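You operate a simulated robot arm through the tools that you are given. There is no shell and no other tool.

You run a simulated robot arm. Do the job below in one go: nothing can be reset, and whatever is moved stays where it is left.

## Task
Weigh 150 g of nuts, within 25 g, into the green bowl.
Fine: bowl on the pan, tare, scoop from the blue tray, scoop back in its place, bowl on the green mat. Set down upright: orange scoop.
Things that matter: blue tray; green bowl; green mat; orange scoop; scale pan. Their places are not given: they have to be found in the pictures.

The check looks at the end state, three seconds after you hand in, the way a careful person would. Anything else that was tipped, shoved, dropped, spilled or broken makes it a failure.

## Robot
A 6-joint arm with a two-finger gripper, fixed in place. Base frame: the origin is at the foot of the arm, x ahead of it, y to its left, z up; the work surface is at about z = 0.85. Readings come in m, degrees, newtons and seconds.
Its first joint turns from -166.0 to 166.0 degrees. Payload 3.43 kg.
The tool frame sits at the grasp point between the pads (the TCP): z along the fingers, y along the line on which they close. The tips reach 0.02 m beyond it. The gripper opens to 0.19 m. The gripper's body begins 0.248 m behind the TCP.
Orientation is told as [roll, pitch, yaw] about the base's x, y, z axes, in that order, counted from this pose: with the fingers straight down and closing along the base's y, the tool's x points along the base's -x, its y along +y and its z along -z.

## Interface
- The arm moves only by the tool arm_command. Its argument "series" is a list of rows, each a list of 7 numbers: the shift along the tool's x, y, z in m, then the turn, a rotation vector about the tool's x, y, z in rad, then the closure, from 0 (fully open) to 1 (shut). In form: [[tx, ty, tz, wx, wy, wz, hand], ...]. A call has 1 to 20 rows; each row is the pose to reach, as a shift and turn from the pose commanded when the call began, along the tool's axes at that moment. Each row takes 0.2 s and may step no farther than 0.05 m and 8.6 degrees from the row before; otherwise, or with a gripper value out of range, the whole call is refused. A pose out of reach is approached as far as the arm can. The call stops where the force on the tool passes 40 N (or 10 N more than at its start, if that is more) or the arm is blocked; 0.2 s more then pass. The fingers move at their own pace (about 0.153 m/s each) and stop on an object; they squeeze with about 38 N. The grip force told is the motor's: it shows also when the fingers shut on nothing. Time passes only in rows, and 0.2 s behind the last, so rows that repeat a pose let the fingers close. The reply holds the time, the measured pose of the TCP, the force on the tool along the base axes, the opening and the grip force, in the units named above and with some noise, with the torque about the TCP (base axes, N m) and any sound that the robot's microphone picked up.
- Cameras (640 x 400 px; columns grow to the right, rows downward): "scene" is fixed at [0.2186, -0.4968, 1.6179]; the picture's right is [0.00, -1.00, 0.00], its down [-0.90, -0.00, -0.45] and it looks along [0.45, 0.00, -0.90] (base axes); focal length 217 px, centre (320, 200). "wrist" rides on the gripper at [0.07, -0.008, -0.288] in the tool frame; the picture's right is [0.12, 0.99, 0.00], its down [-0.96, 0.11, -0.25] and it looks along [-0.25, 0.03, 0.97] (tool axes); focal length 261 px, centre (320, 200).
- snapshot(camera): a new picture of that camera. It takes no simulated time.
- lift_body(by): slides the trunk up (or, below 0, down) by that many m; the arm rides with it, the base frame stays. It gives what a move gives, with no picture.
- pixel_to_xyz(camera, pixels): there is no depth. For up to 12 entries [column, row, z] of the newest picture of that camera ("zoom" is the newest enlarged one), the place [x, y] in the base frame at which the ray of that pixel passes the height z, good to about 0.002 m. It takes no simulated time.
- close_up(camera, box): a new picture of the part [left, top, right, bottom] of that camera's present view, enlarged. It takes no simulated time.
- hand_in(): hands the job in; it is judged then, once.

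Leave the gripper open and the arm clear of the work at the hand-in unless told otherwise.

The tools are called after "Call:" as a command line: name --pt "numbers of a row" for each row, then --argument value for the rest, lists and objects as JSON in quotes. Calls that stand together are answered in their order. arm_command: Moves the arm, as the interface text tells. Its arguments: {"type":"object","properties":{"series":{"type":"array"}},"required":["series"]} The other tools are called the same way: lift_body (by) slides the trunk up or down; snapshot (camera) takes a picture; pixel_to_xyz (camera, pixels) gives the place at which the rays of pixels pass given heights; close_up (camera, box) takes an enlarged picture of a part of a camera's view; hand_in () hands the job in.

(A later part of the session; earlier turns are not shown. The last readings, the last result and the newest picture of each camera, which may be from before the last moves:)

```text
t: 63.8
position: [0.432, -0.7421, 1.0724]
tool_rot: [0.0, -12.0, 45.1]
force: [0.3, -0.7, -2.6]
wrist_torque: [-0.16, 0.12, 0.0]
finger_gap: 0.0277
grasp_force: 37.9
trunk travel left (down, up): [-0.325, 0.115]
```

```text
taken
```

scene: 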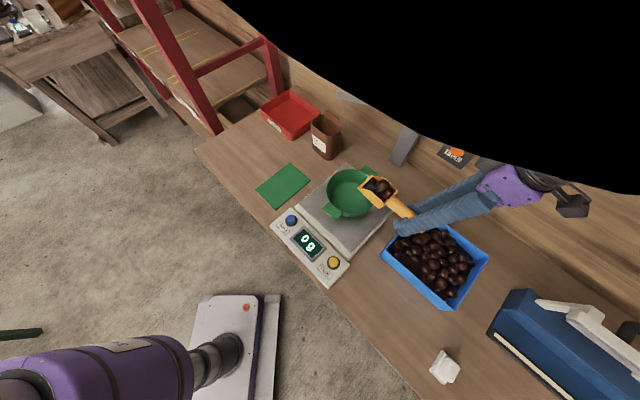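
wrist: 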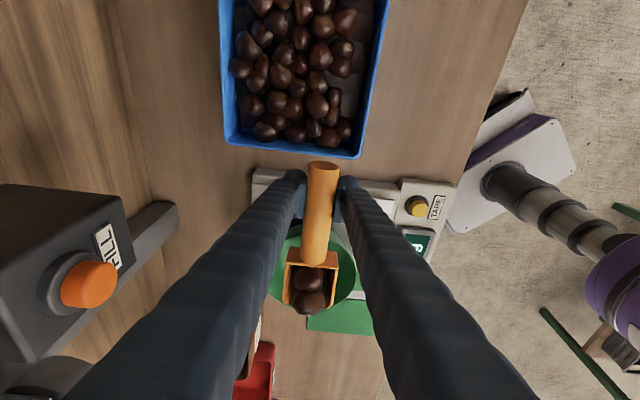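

I zoom on the bowl/scoop.

Call:
close_up --camera "scene" --box '[290, 140, 450, 270]'

Call:
close_up --camera "wrist" --box '[220, 180, 420, 380]'

```text
3.08 times, centred on (370, 205) of scene
```

zoom: 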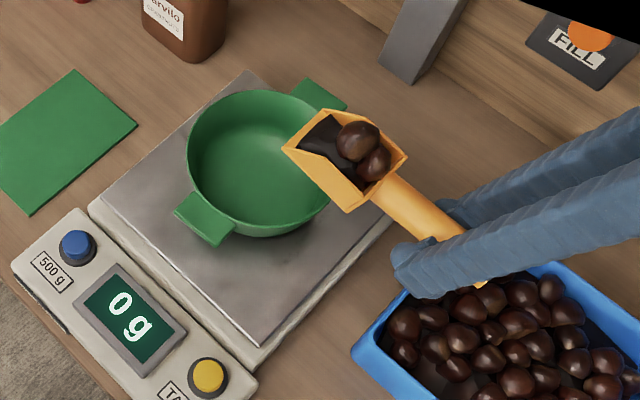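

```text
2.00 times, centred on (320, 280) of wrist
```

zoom: 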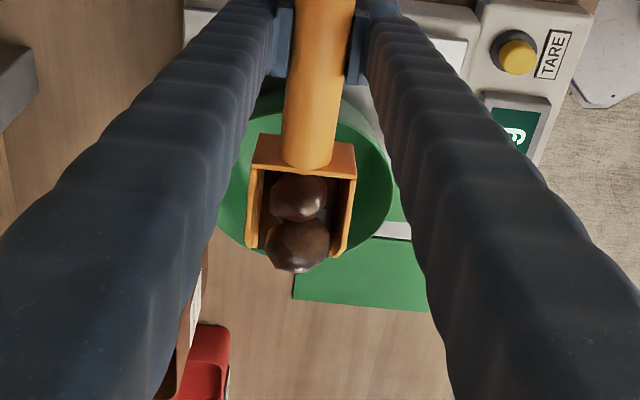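

The lip is over the bowl (about 3 cm short of its centre). I tip the scoop forward about the lip to 30°.

Call:
arm_command --pt "-0.0028 0 -0.0013 0 0.1047 0 1" --pt "-0.0049 0 -0.0026 0 0.2094 0 1" --pt "-0.0098 0 -0.0084 0 0.3142 0 1" --pt "-0.0163 0 -0.0132 0 0.4189 0 1" --pt "-0.0253 0 -0.022 0 0.5236 0 1" --pt "-0.0357 0 -0.0296 0 0.6283 0 1" --pt "-0.0483 0 -0.041 0 0.733 0 1" --pt "-0.0483 0 -0.041 0 0.733 0 1"

Call:
close_up --camera "wrist" --box '[220, 220, 400, 400]'

Call:
close_up --camera "scene" --box '[270, 140, 430, 280]'

```text
t: 65.6
position: [0.4585, -0.7158, 1.1224]
tool_rot: [-0.1, 30.1, 45.1]
force: [-0.4, 0.1, -2.5]
wrist_torque: [-0.15, 0.06, -0.01]
finger_gap: 0.0277
grasp_force: 37.9
trunk travel left (down, up): [-0.325, 0.115]
```

```text
2.22 times, centred on (310, 310) of wrist
```

zoom: 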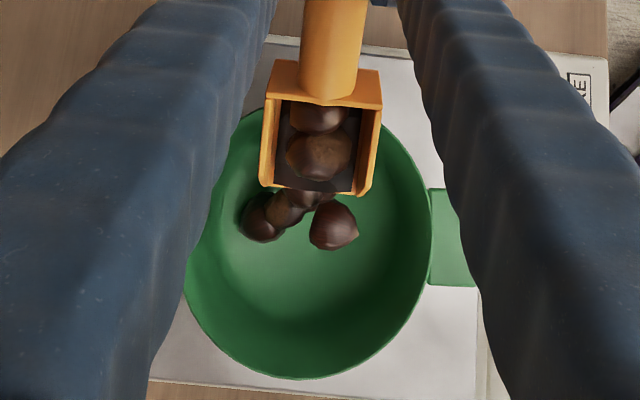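

```text
2.86 times, centred on (350, 210) of scene
```

zoom: 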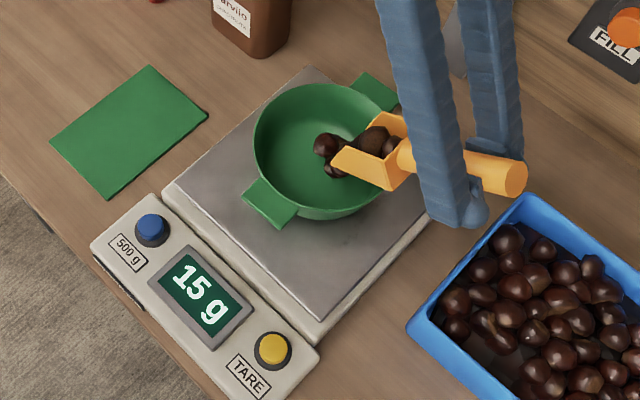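

Nuts are falling; the display shows 15 g and may lag. I hold for a moment and read again.

Call:
arm_command --pt "0 0 0 0 0 0 1" --pt "0 0 0 0 0 0 1"

Call:
close_up --camera "wrist" --box '[220, 220, 400, 400]'

Call:
close_up --camera "scene" --box '[270, 140, 430, 280]'

```text
t: 66.2
position: [0.4598, -0.715, 1.1218]
tool_rot: [0.0, 30.1, 45.1]
force: [-0.3, -0.4, -1.3]
wrist_torque: [-0.13, 0.13, -0.04]
finger_gap: 0.0275
grasp_force: 37.9
trunk travel left (down, up): [-0.325, 0.115]
```

```text
2.22 times, centred on (310, 310) of wrist
```

zoom: 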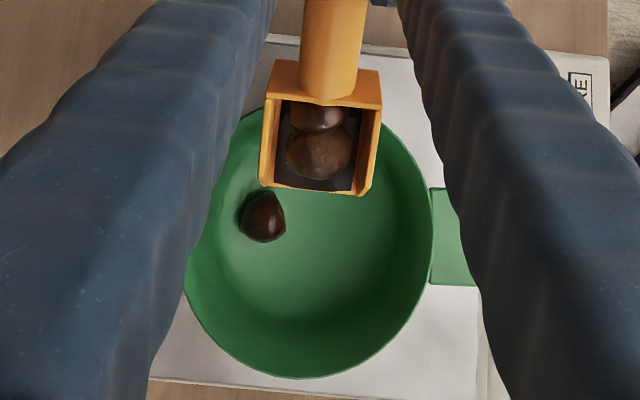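

```text
2.86 times, centred on (350, 210) of scene
```

zoom: 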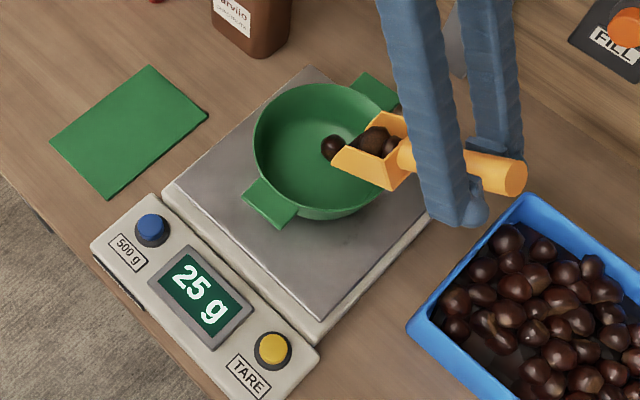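

The bowl content now reads 25 g, one nut visible; the flow has stopped at 30°. I tip to 38° and hold.

Call:
arm_command --pt "-0.0022 0 -0.0112 0 0.0698 0 1" --pt "-0.0052 0 -0.022 0 0.1396 0 1" --pt "-0.0052 0 -0.022 0 0.1396 0 1" --pt "-0.0052 0 -0.022 0 0.1396 0 1"

Call:
close_up --camera "wrist" --box '[220, 220, 400, 400]'

Call:
close_up --camera "scene" --box '[270, 140, 430, 280]'

```text
t: 67.2
position: [0.4717, -0.7051, 1.1382]
tool_rot: [0.1, 38.1, 45.1]
force: [1.0, 0.0, -1.2]
wrist_torque: [-0.09, 0.09, -0.05]
finger_gap: 0.0278
grasp_force: 38.0
trunk travel left (down, up): [-0.325, 0.115]
```

```text
2.22 times, centred on (310, 310) of wrist
```

zoom: 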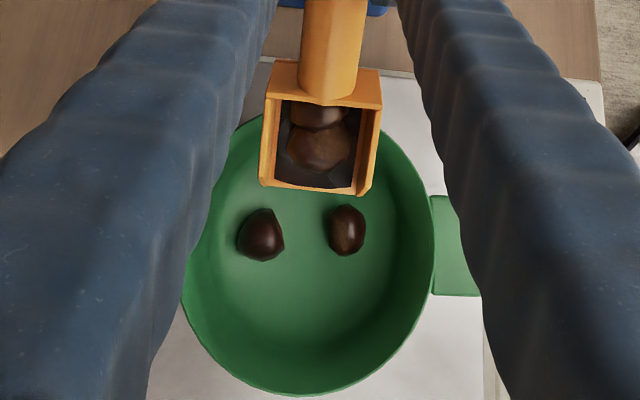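

```text
2.86 times, centred on (350, 210) of scene
```

zoom: 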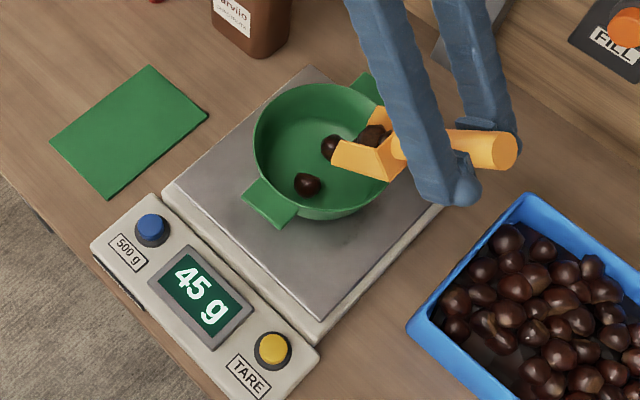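

45 g now. I tip to 46° and hold.

Call:
arm_command --pt "-0.0022 0 -0.0111 0 0.0698 0 1" --pt "-0.0051 0 -0.022 0 0.1396 0 1" --pt "-0.0051 0 -0.022 0 0.1396 0 1" --pt "-0.0051 0 -0.022 0 0.1396 0 1"

Call:
close_up --camera "wrist" --box '[220, 220, 400, 400]'

Call:
close_up --camera "scene" --box '[270, 140, 430, 280]'

```text
t: 68.2
position: [0.4839, -0.691, 1.1507]
tool_rot: [0.1, 46.1, 45.1]
force: [0.2, 0.4, -1.5]
wrist_torque: [-0.06, 0.09, 0.02]
finger_gap: 0.0279
grasp_force: 38.1
trunk travel left (down, up): [-0.325, 0.115]
```

```text
2.22 times, centred on (310, 310) of wrist
```

zoom: 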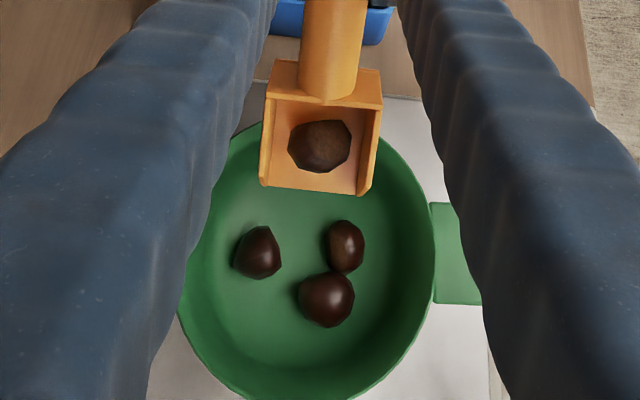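

```text
2.86 times, centred on (350, 210) of scene
```

zoom: 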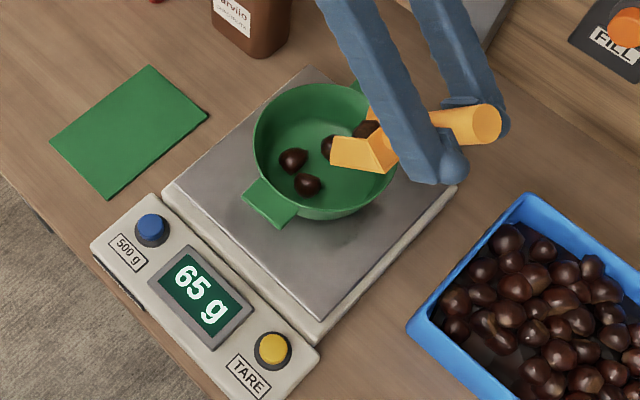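

65 g; one nut left in the scoop. I tip to 58° to empty it.

Call:
arm_command --pt "-0.0023 0 -0.0111 0 0.0698 0 1" --pt "-0.0053 0 -0.022 0 0.1396 0 1" --pt "-0.0089 0 -0.0327 0 0.2094 0 1" --pt "-0.0089 0 -0.0327 0 0.2094 0 1" --pt "-0.0089 0 -0.0327 0 0.2094 0 1" --pt "-0.0089 0 -0.0327 0 0.2094 0 1"

Call:
close_up --camera "wrist" --box '[220, 220, 400, 400]'

Call:
close_up --camera "scene" --box '[270, 140, 430, 280]'

```text
t: 69.6
position: [0.5045, -0.6702, 1.1679]
tool_rot: [0.1, 58.0, 45.0]
force: [-0.1, 0.0, -0.9]
wrist_torque: [-0.04, 0.01, 0.0]
finger_gap: 0.0274
grasp_force: 37.8
trunk travel left (down, up): [-0.325, 0.115]
```

```text
2.22 times, centred on (310, 310) of wrist
```

zoom: 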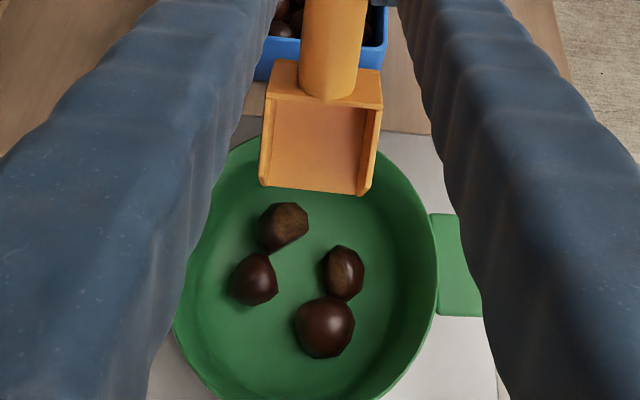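

```text
2.86 times, centred on (350, 210) of scene
```

zoom: 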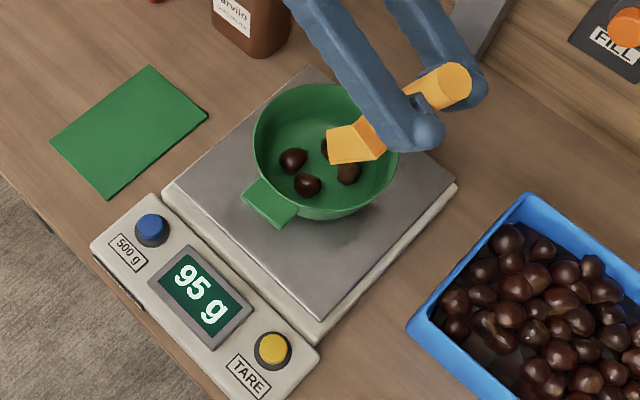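

95 g with 4 nuts in the bowl and the scoop empty. I need about 55 g more: a second scoop, poured partly. I go back over the tray with the scoop kept nose-down, and look.

Call:
arm_command --pt "0.0127 0 -0.0079 0 0 0 1" --pt "0.0254 0 -0.0159 0 0 0 1" --pt "0.036 0 0.0011 0 0 0 1" --pt "0.0572 0 0.035 0 0 0 1" --pt "0.0784 0 0.0689 0 0 0 1" --pt "0.0996 0 0.1028 0 0 0 1" --pt "0.1208 0 0.1367 0 0 0 1" --pt "0.142 -0.01 0.1707 0 0 0 1" --pt "0.1632 -0.02 0.2046 0 0 0 1" --pt "0.1844 -0.03 0.2385 0 0 0 1" --pt "0.1972 -0.03 0.2777 0 -0.02 0 1" --pt "0.1961 -0.03 0.3138 0 -0.047 0 1" --pt "0.1749 -0.03 0.3364 0 -0.047 0 1" --pt "0.1749 -0.03 0.3364 0 -0.047 0 1"

Call:
snapshot --camera "scene"

Call:
close_up --camera "wrist" --box '[220, 240, 400, 400]'

Call:
close_up --camera "scene" --box '[270, 140, 490, 320]'

```text
t: 72.6
position: [0.2589, -0.9591, 1.1377]
tool_rot: [-0.1, 55.4, 45.0]
force: [-0.1, -0.4, -0.4]
wrist_torque: [-0.02, 0.02, -0.03]
finger_gap: 0.0277
grasp_force: 38.4
trunk travel left (down, up): [-0.325, 0.115]
```

```text
taken
```

scene: 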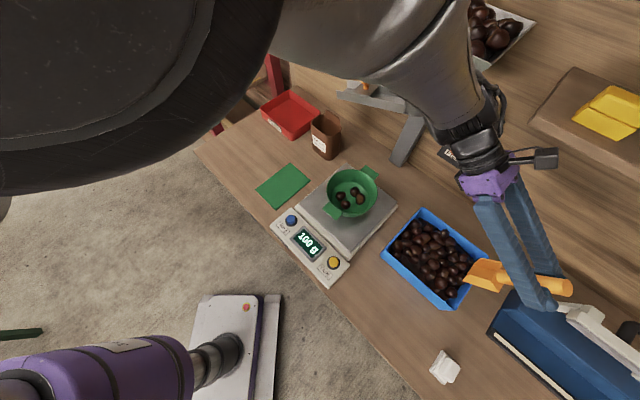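

```text
2.50 times, centred on (310, 320) of wrist
```

zoom: 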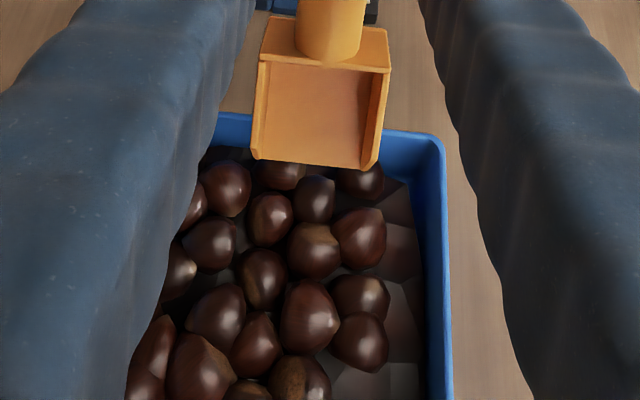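

```text
2.22 times, centred on (380, 230) of scene
```

zoom: 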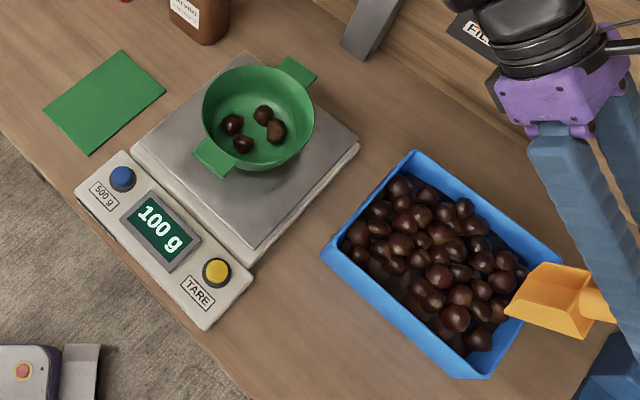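

Reading settled at 100 g. I need ~50 g more. I repeat the same scoop stroke: down just inside the far wall (1 cm further from it than last time), then sweep while flattening.

Call:
arm_command --pt "-0.0329 0 0.0227 0 0 0 1" --pt "-0.0617 0 0.0426 0 0 0 1" --pt "-0.0741 0 0.0511 0 0 0 1" --pt "-0.0807 0 0.0557 0 0 0 1" --pt "-0.0872 0 0.0602 0 0 0 1" --pt "-0.0911 0 0.0673 0 -0.0593 0 1" --pt "-0.0959 0 0.0739 0 -0.1292 0 1" --pt "-0.1015 0 0.0803 0 -0.199 0 1" --pt "-0.1069 0 0.085 0 -0.2688 0 1" --pt "-0.1124 0 0.0867 0 -0.3211 0 1" --pt "-0.1185 0 0.0883 0 -0.3735 0 1" --pt "-0.1239 0 0.088 0 -0.4084 0 1" --pt "-0.1293 0 0.0876 0 -0.4433 0 1"

Call:
close_up --camera "wrist" --box '[220, 240, 400, 400]'

```text
t: 75.4
position: [0.2589, -0.9584, 0.9837]
tool_rot: [0.0, 29.8, 45.0]
force: [0.1, -0.3, -1.6]
wrist_torque: [-0.12, 0.09, -0.01]
finger_gap: 0.028
grasp_force: 38.0
trunk travel left (down, up): [-0.325, 0.115]
```

```text
2.50 times, centred on (310, 320) of wrist
```

zoom: 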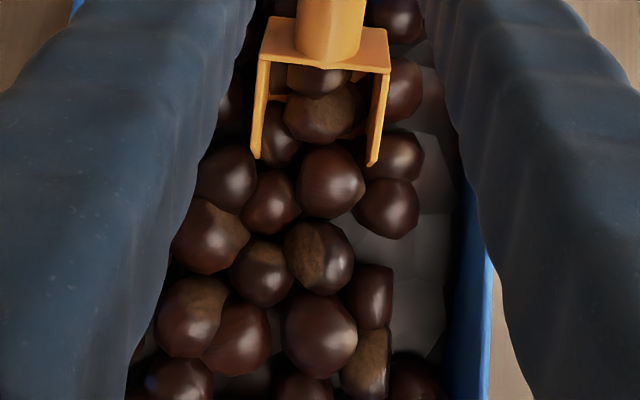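

Same picture as before, low forces. I continue the same stroke.

Call:
arm_command --pt "-0.007 0 0.0009 0 -0.0349 0 1" --pt "-0.0141 0 0.002 0 -0.0698 0 1" --pt "-0.0215 0 0.003 0 -0.1047 0 1" --pt "-0.029 0 0.0043 0 -0.1396 0 1" --pt "-0.0368 0 0.0025 0 -0.1571 0 1" --pt "-0.0447 0 0.0009 0 -0.1745 0 1" --pt "-0.0526 0 -0.0009 0 -0.192 0 1" --pt "-0.0603 0 -0.0026 0 -0.2094 0 1"

Call:
arm_command --pt "-0.0076 0 0.0011 0 -0.0175 0 1" --pt "-0.0148 0 0.0015 0 -0.0349 0 1" --pt "-0.022 0 0.0018 0 -0.0524 0 1" --pt "-0.0275 0 0.0028 0 -0.0698 0 1"

Call:
close_up --camera "wrist" --box '[220, 240, 400, 400]'

```text
t: 77.2
position: [0.2981, -0.9202, 0.9553]
tool_rot: [0.0, 17.9, 45.1]
force: [-0.1, 0.0, -1.6]
wrist_torque: [-0.17, 0.19, 0.0]
finger_gap: 0.0277
grasp_force: 38.2
trunk travel left (down, up): [-0.325, 0.115]
```

```text
t: 78.2
position: [0.3141, -0.9028, 0.9429]
tool_rot: [-0.1, 13.9, 45.1]
force: [-0.5, 0.7, -2.7]
wrist_torque: [-0.2, 0.18, 0.03]
finger_gap: 0.028
grasp_force: 38.0
trunk travel left (down, up): [-0.325, 0.115]
```

```text
2.50 times, centred on (310, 320) of wrist
```

zoom: 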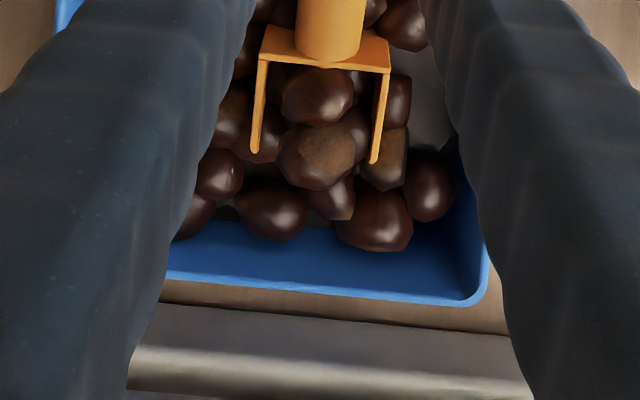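

Same filling as before. I curl up and lift, then ease back toward the front with the nose up, as last time.

Call:
arm_command --pt "0.0005 0 -0.0019 0 -0.0698 0 1" --pt "0.0012 0 -0.0049 0 -0.1396 0 1" --pt "0.0022 0 -0.0087 0 -0.2094 0 1" --pt "0.0036 0 -0.0146 0 -0.2793 0 1" --pt "0.0056 0 -0.0223 0 -0.3316 0 1" --pt "0.0085 0 -0.034 0 -0.3316 0 1" --pt "0.0121 0 -0.0485 0 -0.3316 0 1" --pt "0.0145 0 -0.0582 0 -0.3316 0 1" --pt "0.0145 0 -0.0582 0 -0.3316 0 1"

Call:
arm_command --pt "-0.0007 0.007 -0.007 0 -0.03 0 1" --pt "-0.0013 0.015 -0.015 0 -0.06 0 1" --pt "-0.002 0.022 -0.022 0 -0.09 0 1" --pt "-0.0026 0.03 -0.03 0 -0.122 0 1" --pt "-0.0026 0.03 -0.03 0 -0.122 0 1"

Call:
snapshot --camera "scene"

Call:
close_up --camera "wrist" --box '[220, 220, 400, 380]'

Call:
close_up --camera "scene" --box '[290, 160, 505, 320]'

```text
t: 80.2
position: [0.315, -0.903, 1.0041]
tool_rot: [-0.1, -5.0, 45.1]
force: [-1.0, -0.2, -2.2]
wrist_torque: [-0.18, 0.19, -0.01]
finger_gap: 0.0276
grasp_force: 38.1
trunk travel left (down, up): [-0.325, 0.115]
```

```text
t: 81.4
position: [0.2936, -0.8811, 1.0317]
tool_rot: [0.0, -12.1, 45.1]
force: [0.0, 0.0, -2.1]
wrist_torque: [-0.19, 0.21, 0.04]
finger_gap: 0.0276
grasp_force: 38.0
trunk travel left (down, up): [-0.325, 0.115]
```

```text
taken
```

scene: 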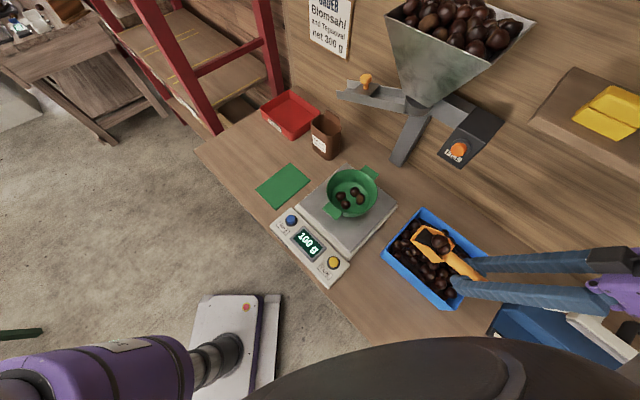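

```text
2.50 times, centred on (310, 300) of wrist
```

zoom: 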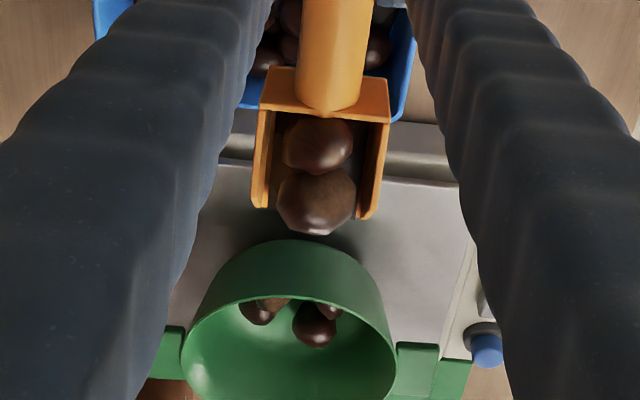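

```text
2.50 times, centred on (398, 240) of scene
```

zoom: 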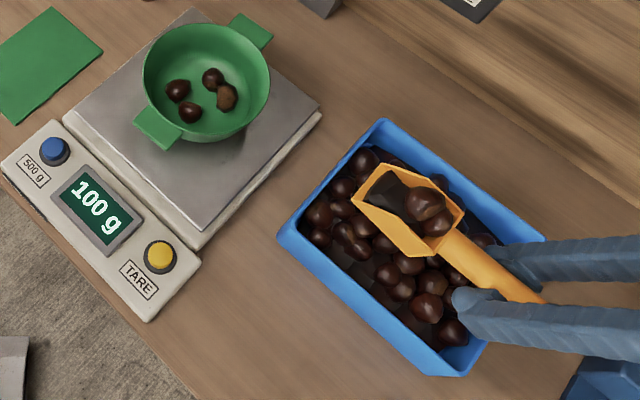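

Another full scoop. I carry it to the bowl along the same path, nose up.

Call:
arm_command --pt "-0.0031 0 -0.0147 0 0 0 1" --pt "-0.0062 0 -0.0293 0 0 0 1" --pt "-0.0132 0 -0.0381 0 0 0 1" --pt "-0.0249 0 -0.0356 0 0 0 1" --pt "-0.0425 0 -0.0318 0 0 0 1" --pt "-0.0641 0 -0.0272 0 0 0 1" --pt "-0.0865 0 -0.0225 0 0 0 1" --pt "-0.109 0 -0.0177 0 0 0 1" --pt "-0.1315 0 -0.0129 0 0 0 1" --pt "-0.154 0 -0.0081 0 0 0 1" --pt "-0.1746 0 -0.0038 0 0 0 1" --pt "-0.1902 0 -0.0004 0 0 0 1" --pt "-0.1981 0 0.0012 0 0 0 1" --pt "-0.201 0 0.0018 0 0 0 1" --pt "-0.201 0 0.0018 0 0 0 1"

Call:
close_up --camera "wrist" --box '[220, 180, 420, 380]'

Call:
close_up --camera "scene" --box '[270, 140, 490, 320]'

```text
t: 84.6
position: [0.4321, -0.7425, 1.0732]
tool_rot: [-0.1, -12.1, 45.1]
force: [0.3, -0.1, -2.9]
wrist_torque: [-0.15, 0.15, 0.01]
finger_gap: 0.0278
grasp_force: 38.2
trunk travel left (down, up): [-0.325, 0.115]
```

```text
2.00 times, centred on (320, 280) of wrist
```

zoom: 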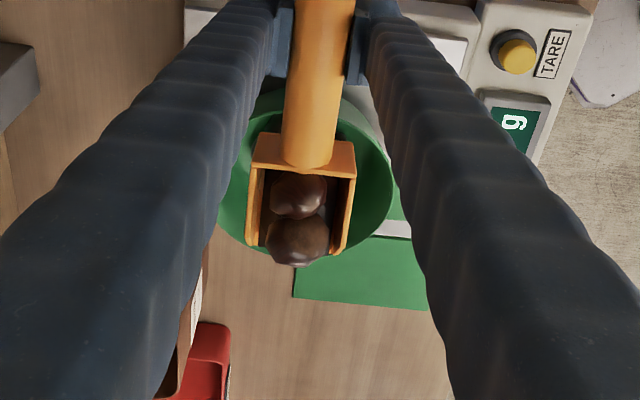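

```text
2.22 times, centred on (380, 230) of scene
```

zoom: 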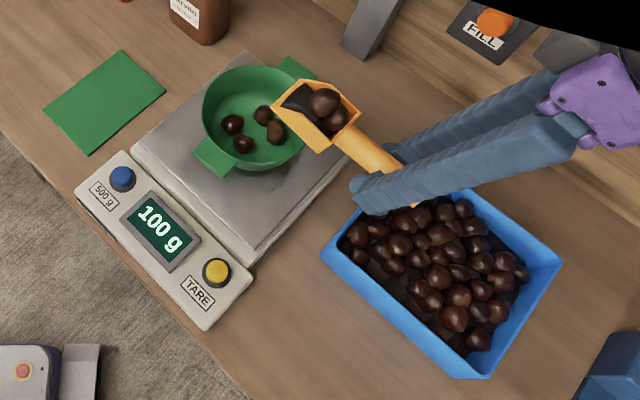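

In position. I tip to 30° first.

Call:
arm_command --pt "-0.0028 0 -0.0013 0 0.1047 0 1" --pt "-0.0049 0 -0.0026 0 0.2094 0 1" --pt "-0.0098 0 -0.0084 0 0.3142 0 1" --pt "-0.0163 0 -0.0132 0 0.4189 0 1" --pt "-0.0253 0 -0.022 0 0.5236 0 1" --pt "-0.0357 0 -0.0296 0 0.6283 0 1" --pt "-0.0483 0 -0.041 0 0.733 0 1" --pt "-0.0483 0 -0.041 0 0.733 0 1" --pt "-0.0483 0 -0.041 0 0.733 0 1" --pt "-0.0483 0 -0.041 0 0.733 0 1"

Call:
close_up --camera "wrist" --box '[220, 220, 400, 400]'

Call:
close_up --camera "scene" --box '[270, 140, 430, 280]'

```text
t: 86.8
position: [0.4618, -0.7141, 1.1237]
tool_rot: [0.0, 30.0, 45.1]
force: [0.4, 1.1, -2.8]
wrist_torque: [-0.14, 0.09, 0.04]
finger_gap: 0.0279
grasp_force: 38.6
trunk travel left (down, up): [-0.325, 0.115]
```

```text
2.22 times, centred on (310, 310) of wrist
```

zoom: 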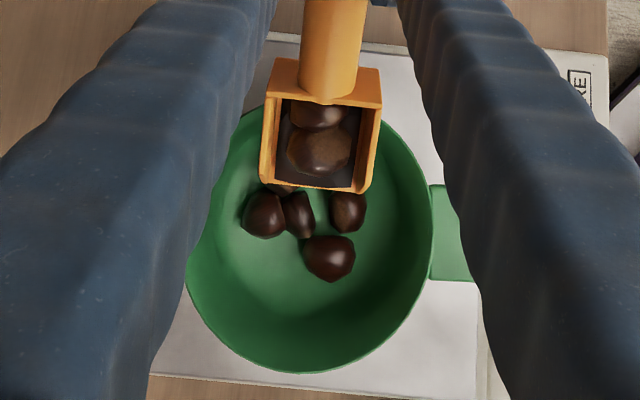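

```text
2.86 times, centred on (350, 210) of scene
```

zoom: 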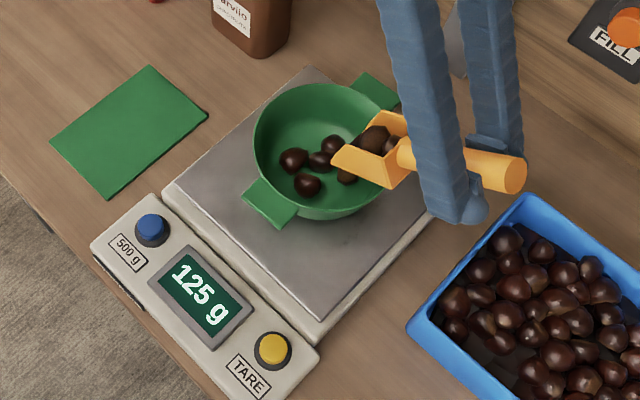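

125 g. I tip to 38° and hold longer.

Call:
arm_command --pt "-0.0022 0 -0.0112 0 0.0698 0 1" --pt "-0.0052 0 -0.022 0 0.1396 0 1" --pt "-0.0052 0 -0.022 0 0.1396 0 1" --pt "-0.0052 0 -0.022 0 0.1396 0 1"

Call:
close_up --camera "scene" --box '[270, 140, 430, 280]'

Call:
arm_command --pt "0 0 0 0 0 0 1" --pt "0 0 0 0 0 0 1"

Call:
close_up --camera "scene" --box '[270, 140, 430, 280]'

```text
t: 87.8
position: [0.4736, -0.7041, 1.1412]
tool_rot: [0.1, 38.0, 45.1]
force: [-0.2, -0.3, -1.5]
wrist_torque: [-0.09, 0.09, 0.0]
finger_gap: 0.0276
grasp_force: 37.7
trunk travel left (down, up): [-0.325, 0.115]
```

```text
2.86 times, centred on (350, 210) of scene
```

zoom: 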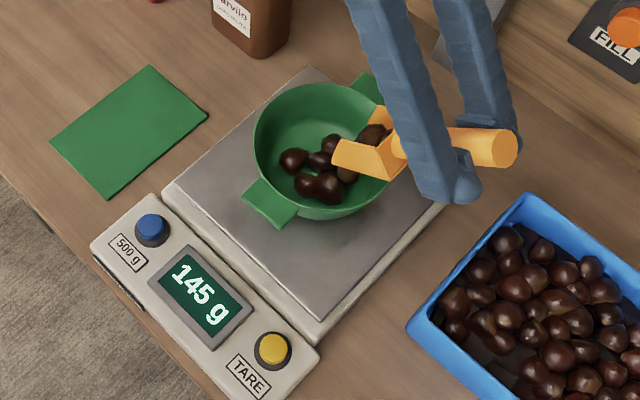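

```text
t: 88.4
position: [0.472, -0.7053, 1.142]
tool_rot: [0.2, 37.9, 45.0]
force: [0.3, 0.0, -1.5]
wrist_torque: [-0.09, 0.05, 0.0]
finger_gap: 0.0276
grasp_force: 38.3
trunk travel left (down, up): [-0.325, 0.115]
```

```text
2.86 times, centred on (350, 210) of scene
```

zoom: 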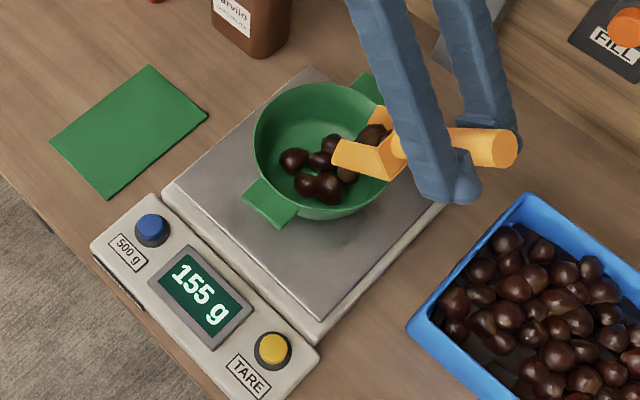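

155 g. I tip the scoop back now to stop the flow.

Call:
arm_command --pt "0 0 0 0 -0.13 0 1" --pt "0.003 0 0 0 -0.26 0 1" --pt "0.006 0 0 0 -0.39 0 1" --pt "0.009 0 0 0 -0.52 0 1" --pt "0.012 0 0 0 -0.65 0 1" --pt "0.015 0 0 0 -0.76 0 1" --pt "0.015 0 0 0 -0.86 0 1" --pt "0.015 0 0 0 -0.86 0 1"

Call:
close_up --camera "scene" --box '[270, 130, 450, 280]'

Call:
snapshot --camera "wrist"

```text
t: 90.2
position: [0.4641, -0.7118, 1.1493]
tool_rot: [0.0, -11.3, 45.1]
force: [1.3, 0.4, -1.6]
wrist_torque: [-0.09, 0.19, -0.03]
finger_gap: 0.0279
grasp_force: 37.7
trunk travel left (down, up): [-0.325, 0.115]
```

```text
2.67 times, centred on (360, 205) of scene
```

zoom: 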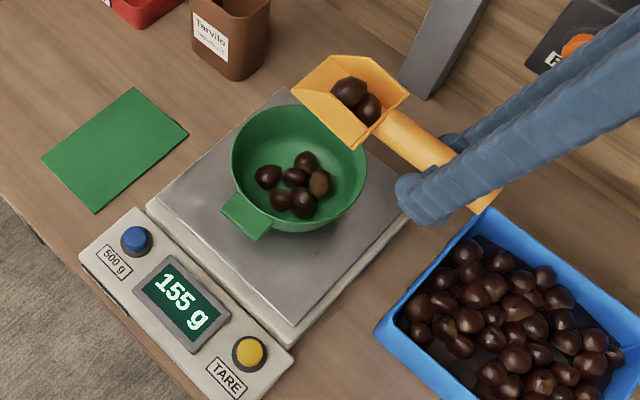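

```text
taken
```

wrist: 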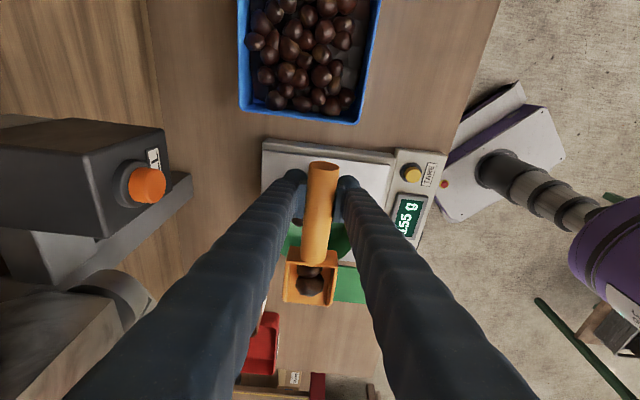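

155 g holds steady. I carry the leftover nuts back over the tray, nose up.

Call:
arm_command --pt "0.0059 0 -0.0012 0 0 0 1" --pt "0.0196 0 -0.0039 0 0 0 1" --pt "0.0392 0 -0.0078 0 0 0 1" --pt "0.0637 0 -0.0127 0 0 0 1" --pt "0.0883 -0.002 -0.0176 0 0 0 1" --pt "0.1138 -0.004 -0.0176 0 0 0 1" --pt "0.1397 -0.006 -0.0156 0 0 0 1" --pt "0.1657 -0.008 -0.0127 0 0 0 1" --pt "0.1918 -0.01 -0.0097 0 0 0 1" --pt "0.215 -0.012 -0.0062 0 0 0 1" --pt "0.2359 -0.0135 -0.0032 0 0 0 1" --pt "0.2506 -0.0135 -0.0011 0 0 0 1" --pt "0.2599 -0.0135 -0.001 0 0 0 1" --pt "0.2599 -0.0135 -0.001 0 0 0 1"

Call:
snapshot --camera "scene"

Call:
snapshot --camera "wrist"

```text
t: 93.2
position: [0.2924, -0.9023, 1.1016]
tool_rot: [0.0, -11.2, 45.1]
force: [-0.2, 0.6, -1.8]
wrist_torque: [-0.1, 0.13, 0.03]
finger_gap: 0.0279
grasp_force: 37.5
trunk travel left (down, up): [-0.325, 0.115]
```

```text
taken
```

scene: 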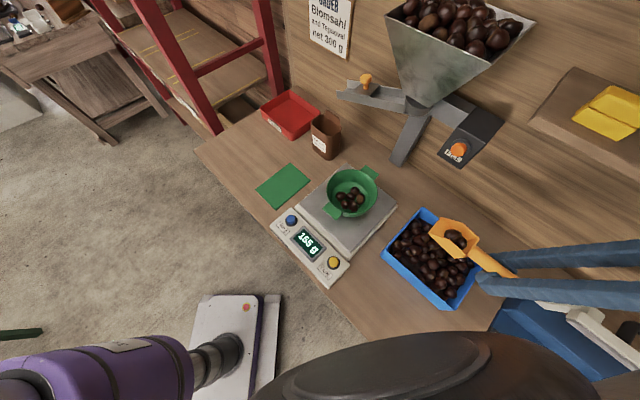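

```text
taken
```

wrist: 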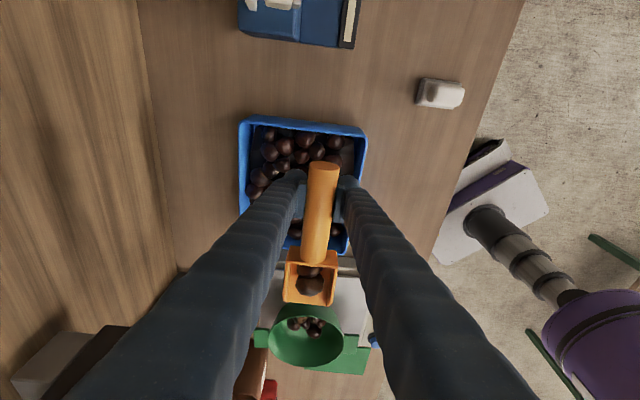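

Call:
close_up --camera "scene" --box '[270, 150, 490, 310]'

```text
2.50 times, centred on (380, 230) of scene
```

zoom: 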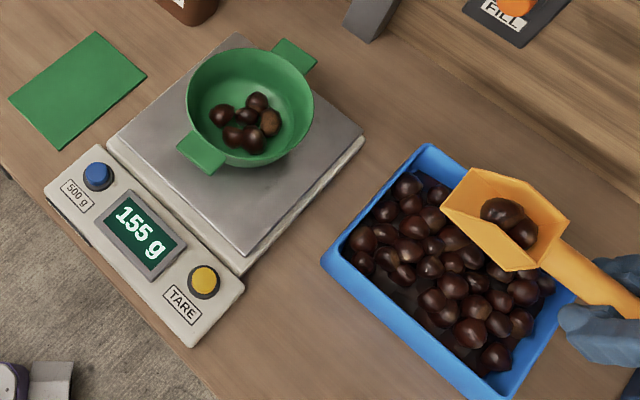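

Display 155 g. Now I tip the leftover nuts back into the middle of the tray.

Call:
arm_command --pt "0.0108 0 0.0097 0 0.1257 0 1" --pt "0.0274 0 0.0166 0 0.2653 0 1" --pt "0.0441 0 0.0235 0 0.4049 0 1" --pt "0.0608 0 0.0304 0 0.5271 0 1" --pt "0.0608 0 0.0304 0 0.6493 0 1" --pt "0.05 0 0.0274 0 0.7714 0 1" --pt "0.0334 0 0.0205 0 0.8936 0 1" --pt "0.0162 0 0.0116 0 1.0158 0 1" --pt "-0.0023 0 0.0051 0 1.138 0 1" --pt "-0.0189 0 0.0013 0 1.2427 0 1" --pt "-0.0189 0 0.0013 0 1.2427 0 1" --pt "-0.0189 0 0.0013 0 1.2427 0 1" --pt "-0.0189 0 0.0013 0 1.2427 0 1"

Call:
snapshot --camera "scene"

Call:
close_up --camera "wrist" --box '[220, 220, 400, 400]'

```text
t: 96.0
position: [0.3074, -0.8887, 1.1006]
tool_rot: [0.0, 59.9, 45.1]
force: [-0.3, 0.1, -1.7]
wrist_torque: [-0.02, 0.02, 0.04]
finger_gap: 0.0275
grasp_force: 38.0
trunk travel left (down, up): [-0.325, 0.115]
```

```text
taken
```

scene: 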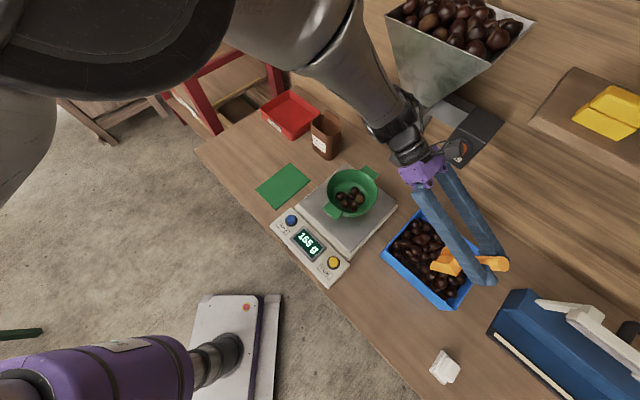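

```text
2.22 times, centred on (310, 310) of wrist
```

zoom: 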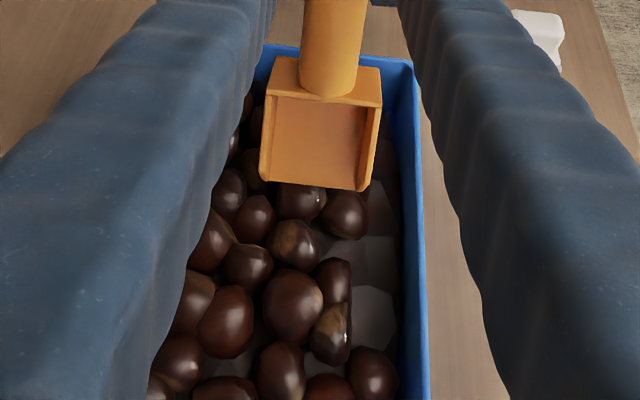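

Scoop is empty and the tray looks right; bowl still 155 g. I bring the scoop level back above its own place.

Call:
arm_command --pt "0.026 0 -0.015 0 0 0 1" --pt "0.0433 0 -0.0251 0 -0.13 0 1" --pt "0.0433 0.02 -0.0251 0 -0.26 0 1" --pt "0.0433 0.05 -0.0251 0 -0.39 0 1" --pt "0.0433 0.085 -0.0251 0 -0.52 0 1" --pt "0.0433 0.12 -0.0251 0 -0.65 0 1" --pt "0.0433 0.155 -0.0251 0 -0.78 0 1" --pt "0.0433 0.18 -0.0251 0 -0.91 0 1" --pt "0.056 0.196 -0.0032 0 -1.0454 0 1" --pt "0.0127 0.196 0.0219 0 -1.0454 0 1" --pt "-0.0306 0.196 0.047 0 -1.0454 0 1" --pt "-0.0306 0.196 0.047 0 -1.0454 0 1"

Call:
snapshot --camera "wrist"

Call:
snapshot --camera "scene"

```text
t: 98.6
position: [0.1481, -0.7679, 1.0536]
tool_rot: [0.0, -0.2, 44.9]
force: [-0.2, -0.7, -1.9]
wrist_torque: [-0.02, 0.07, 0.01]
finger_gap: 0.0275
grasp_force: 38.1
trunk travel left (down, up): [-0.325, 0.115]
```

```text
taken
```

wrist: 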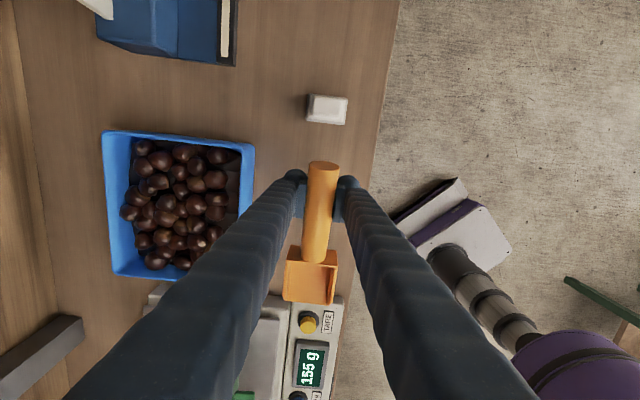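

```text
taken
```

scene: 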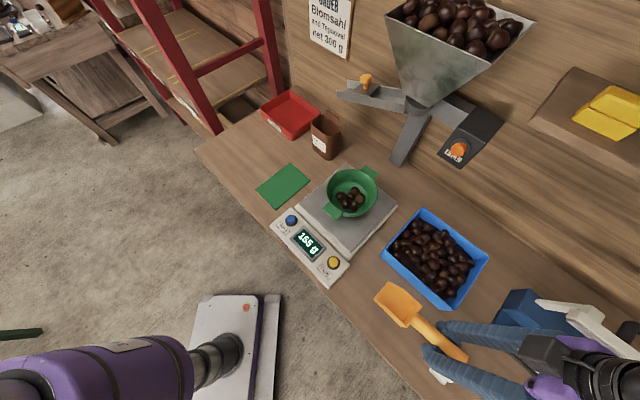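

I correct 3 mm, and lower the scoop to its place.

Call:
arm_command --pt "-0.002 -0.002 0.03 0 0 -0.003 1" --pt "-0.002 -0.002 0.07 0 0 -0.003 1" --pt "-0.002 -0.002 0.11 0 0 -0.003 1" --pt "-0.002 -0.002 0.145 0 0 -0.003 1" --pt "-0.002 -0.002 0.163 0 0 -0.003 1" --pt "-0.002 -0.002 0.171 0 0 -0.003 1" --pt "-0.002 -0.002 0.174 0 0 -0.003 1" --pt "-0.002 -0.002 0.174 0 0 -0.003 1"

Call:
close_up --camera "scene" --box '[340, 270, 480, 390]'

Call:
snapshot --camera "wrist"

```text
t: 100.4
position: [0.1517, -0.7686, 0.8781]
tool_rot: [0.0, 0.0, 45.3]
force: [-2.6, -1.2, 7.1]
wrist_torque: [0.45, -0.49, 0.09]
finger_gap: 0.0277
grasp_force: 37.7
trunk travel left (down, up): [-0.325, 0.115]
```

```text
3.33 times, centred on (410, 330) of scene
```

zoom: 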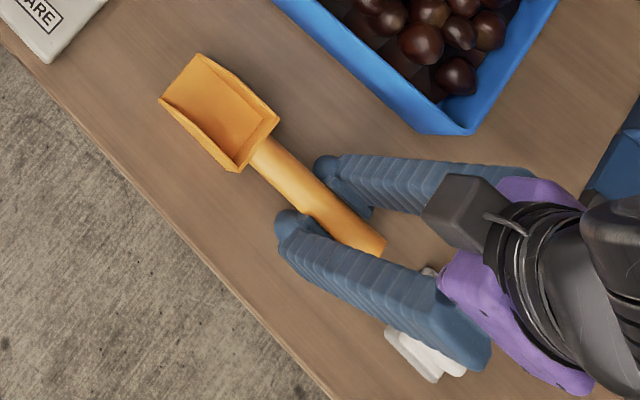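

```text
taken
```

wrist: 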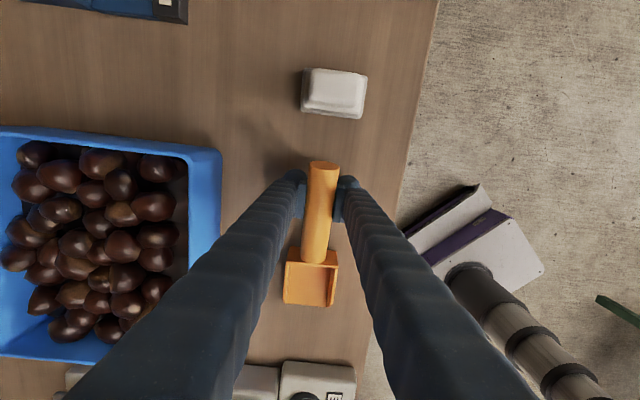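

The head touches the bench (7 N). The scoop lies at its old outline (head corner zoom 200,55; handle end 372,258 as before). I open the fingers.

Call:
arm_command --pt "0 0 -0.0005 0 0 0 1" --pt "0 0 -0.0005 0 0 0 0.8" --pt "0 0 -0.0005 0 0 0 0.6" --pt "0 0 -0.0005 0 0 0 0.5" --pt "0 0 -0.0005 0 0 0 0.5" --pt "0 0 -0.0005 0 0 0 0.5"

Call:
close_up --camera "scene" --box '[340, 270, 480, 390]'

Call:
snapshot --camera "wrist"

```text
t: 101.8
position: [0.152, -0.7683, 0.878]
tool_rot: [0.0, 0.0, 45.2]
force: [-0.3, -0.3, -0.3]
wrist_torque: [-0.01, 0.02, -0.04]
finger_gap: 0.095
grasp_force: 0.1
trunk travel left (down, up): [-0.325, 0.115]
```

```text
3.33 times, centred on (410, 330) of scene
```

zoom: 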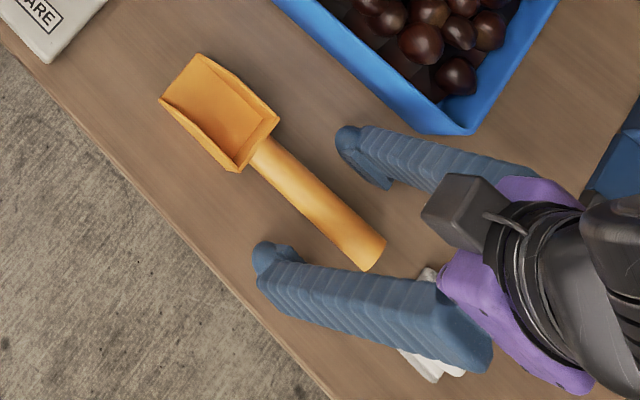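

```text
taken
```

wrist: 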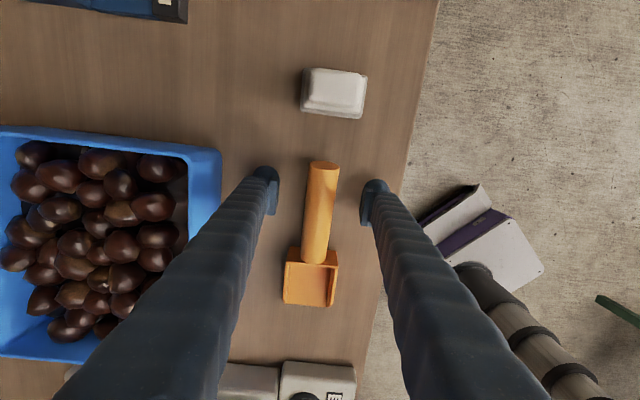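

The scoop lies upright in its place. I rise straight up, then swing over the bowl with yaw -45° and the fingers fully open.

Call:
arm_command --pt "0 0 -0.02 0 0 0 0.5" --pt "0 0 -0.06 0 0 0 0.5" --pt "0 0 -0.105 0 0 0 0.5" --pt "0 0 -0.15 0 0 0 0.5" --pt "0 0 -0.195 0 0 0 0.3" --pt "0 0 -0.24 0 0 0 0.2" --pt "0 0 -0.285 0 0 0 0" --pt "0 0 -0.32 0 0 0 0" --pt "0 0 -0.32 0 0 0 0"

Call:
arm_command --pt "-0.034 -0.0147 0 0 0 0.13 0" --pt "-0.068 -0.0294 0 0 0 0.26 0" --pt "-0.102 -0.044 0 0 0 0.39 0" --pt "-0.1365 -0.0587 0 0 0 0.52 0" --pt "-0.1706 -0.0734 0 0 0 0.65 0" --pt "-0.2047 -0.0881 0 0 0 0.78 0" --pt "-0.2388 -0.1028 0 0 0 0.91 0" --pt "-0.273 -0.1175 0 0 0 1.04 0" --pt "-0.307 -0.132 0 0 0 1.17 0" --pt "-0.3412 -0.1468 0 0 0 1.3 0" --pt "-0.3753 -0.1615 0 0 0 1.43 0" --pt "-0.4094 -0.1762 0 0 0 1.571 0" --pt "-0.4094 -0.1762 0 0 0 1.571 0"

Call:
snapshot --camera "wrist"

Call:
snapshot --camera "scene"

```text
t: 103.8
position: [0.1515, -0.7675, 1.197]
tool_rot: [-0.1, 0.0, 45.3]
force: [-0.3, 0.1, 0.5]
wrist_torque: [0.02, -0.06, 0.03]
finger_gap: 0.1901
grasp_force: 0.0
trunk travel left (down, up): [-0.325, 0.115]
```

```text
t: 106.6
position: [0.5674, -0.6028, 1.1989]
tool_rot: [0.0, 0.0, -44.9]
force: [-0.5, -0.1, 0.9]
wrist_torque: [-0.01, -0.05, -0.03]
finger_gap: 0.1901
grasp_force: 0.0
trunk travel left (down, up): [-0.325, 0.115]
```

```text
taken
```

wrist: 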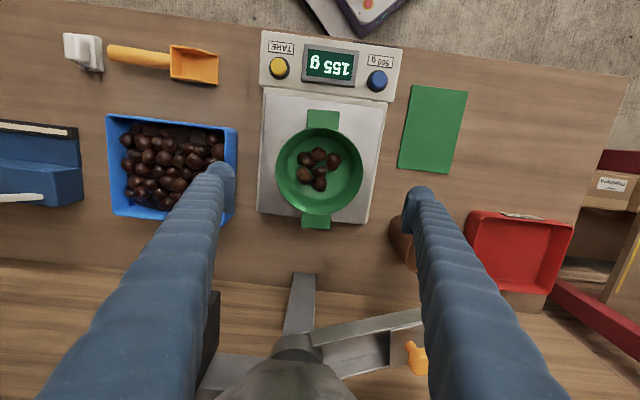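

```text
taken
```

scene: 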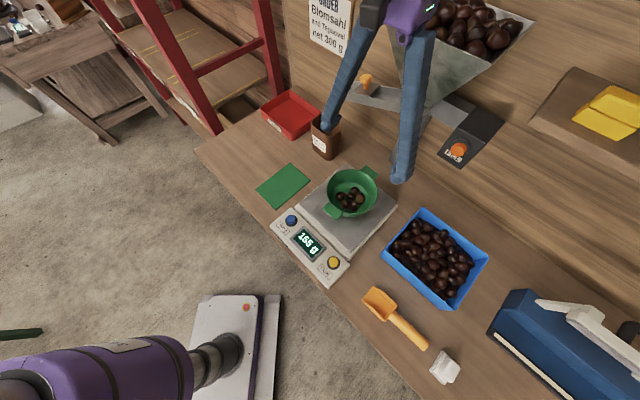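

Bowl still 155 g. I descend until the tips are just above the rim and check centring.

Call:
arm_command --pt "0.001 -0.0005 0.04 0 0 0 0" --pt "0.0018 -0.0008 0.085 0 0 0 0" --pt "0.0018 -0.0008 0.13 0 0 0 0" --pt "0.0018 -0.0008 0.165 0 0 0 0" --pt "0.0018 -0.0008 0.165 0 0 0 0"

Call:
snapshot --camera "wrist"

Call:
close_up --camera "wrist" --box '[200, 90, 440, 290]'

```text
t: 107.8
position: [0.5628, -0.6012, 1.0363]
tool_rot: [0.1, 0.1, -44.8]
force: [0.2, 0.0, -0.4]
wrist_torque: [0.03, 0.01, -0.02]
finger_gap: 0.1899
grasp_force: 0.3
trunk travel left (down, up): [-0.325, 0.115]
```

```text
taken
```

wrist: 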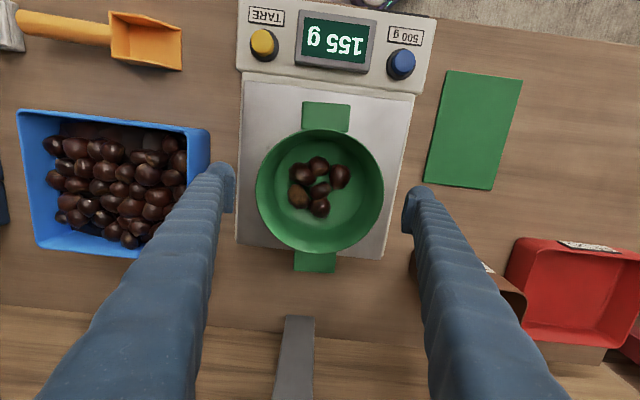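

```text
2.00 times, centred on (320, 190) of wrist
```

zoom: 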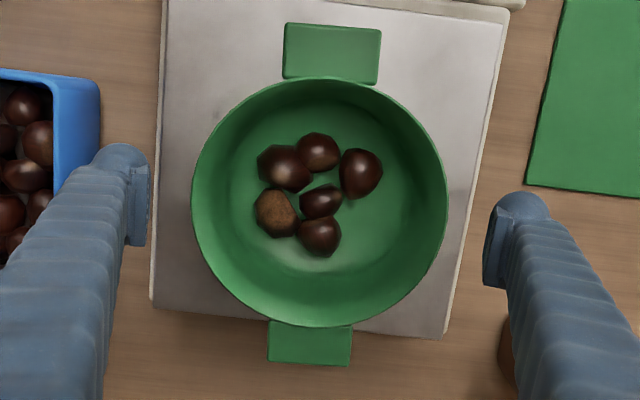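

Centred within a few mm. I descend and close on the bowl.

Call:
arm_command --pt "-0.003 0.001 0.02 0 0 0 0" --pt "-0.003 0.001 0.045 0 0 0 0" --pt "-0.003 0.001 0.063 0 0 0 0" --pt "-0.003 0.001 0.071 0 0 0 0" --pt "-0.003 0.001 0.071 0 0 0 0"

Call:
snapshot --camera "wrist"

```text
t: 109.0
position: [0.5661, -0.6001, 0.9635]
tool_rot: [0.0, 0.0, -44.8]
force: [0.1, -0.3, 0.2]
wrist_torque: [-0.01, 0.0, 0.0]
finger_gap: 0.1899
grasp_force: 0.1
trunk travel left (down, up): [-0.325, 0.115]
```

```text
taken
```

wrist: 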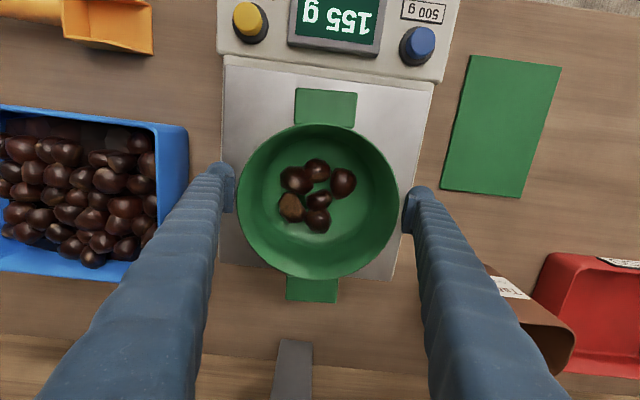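

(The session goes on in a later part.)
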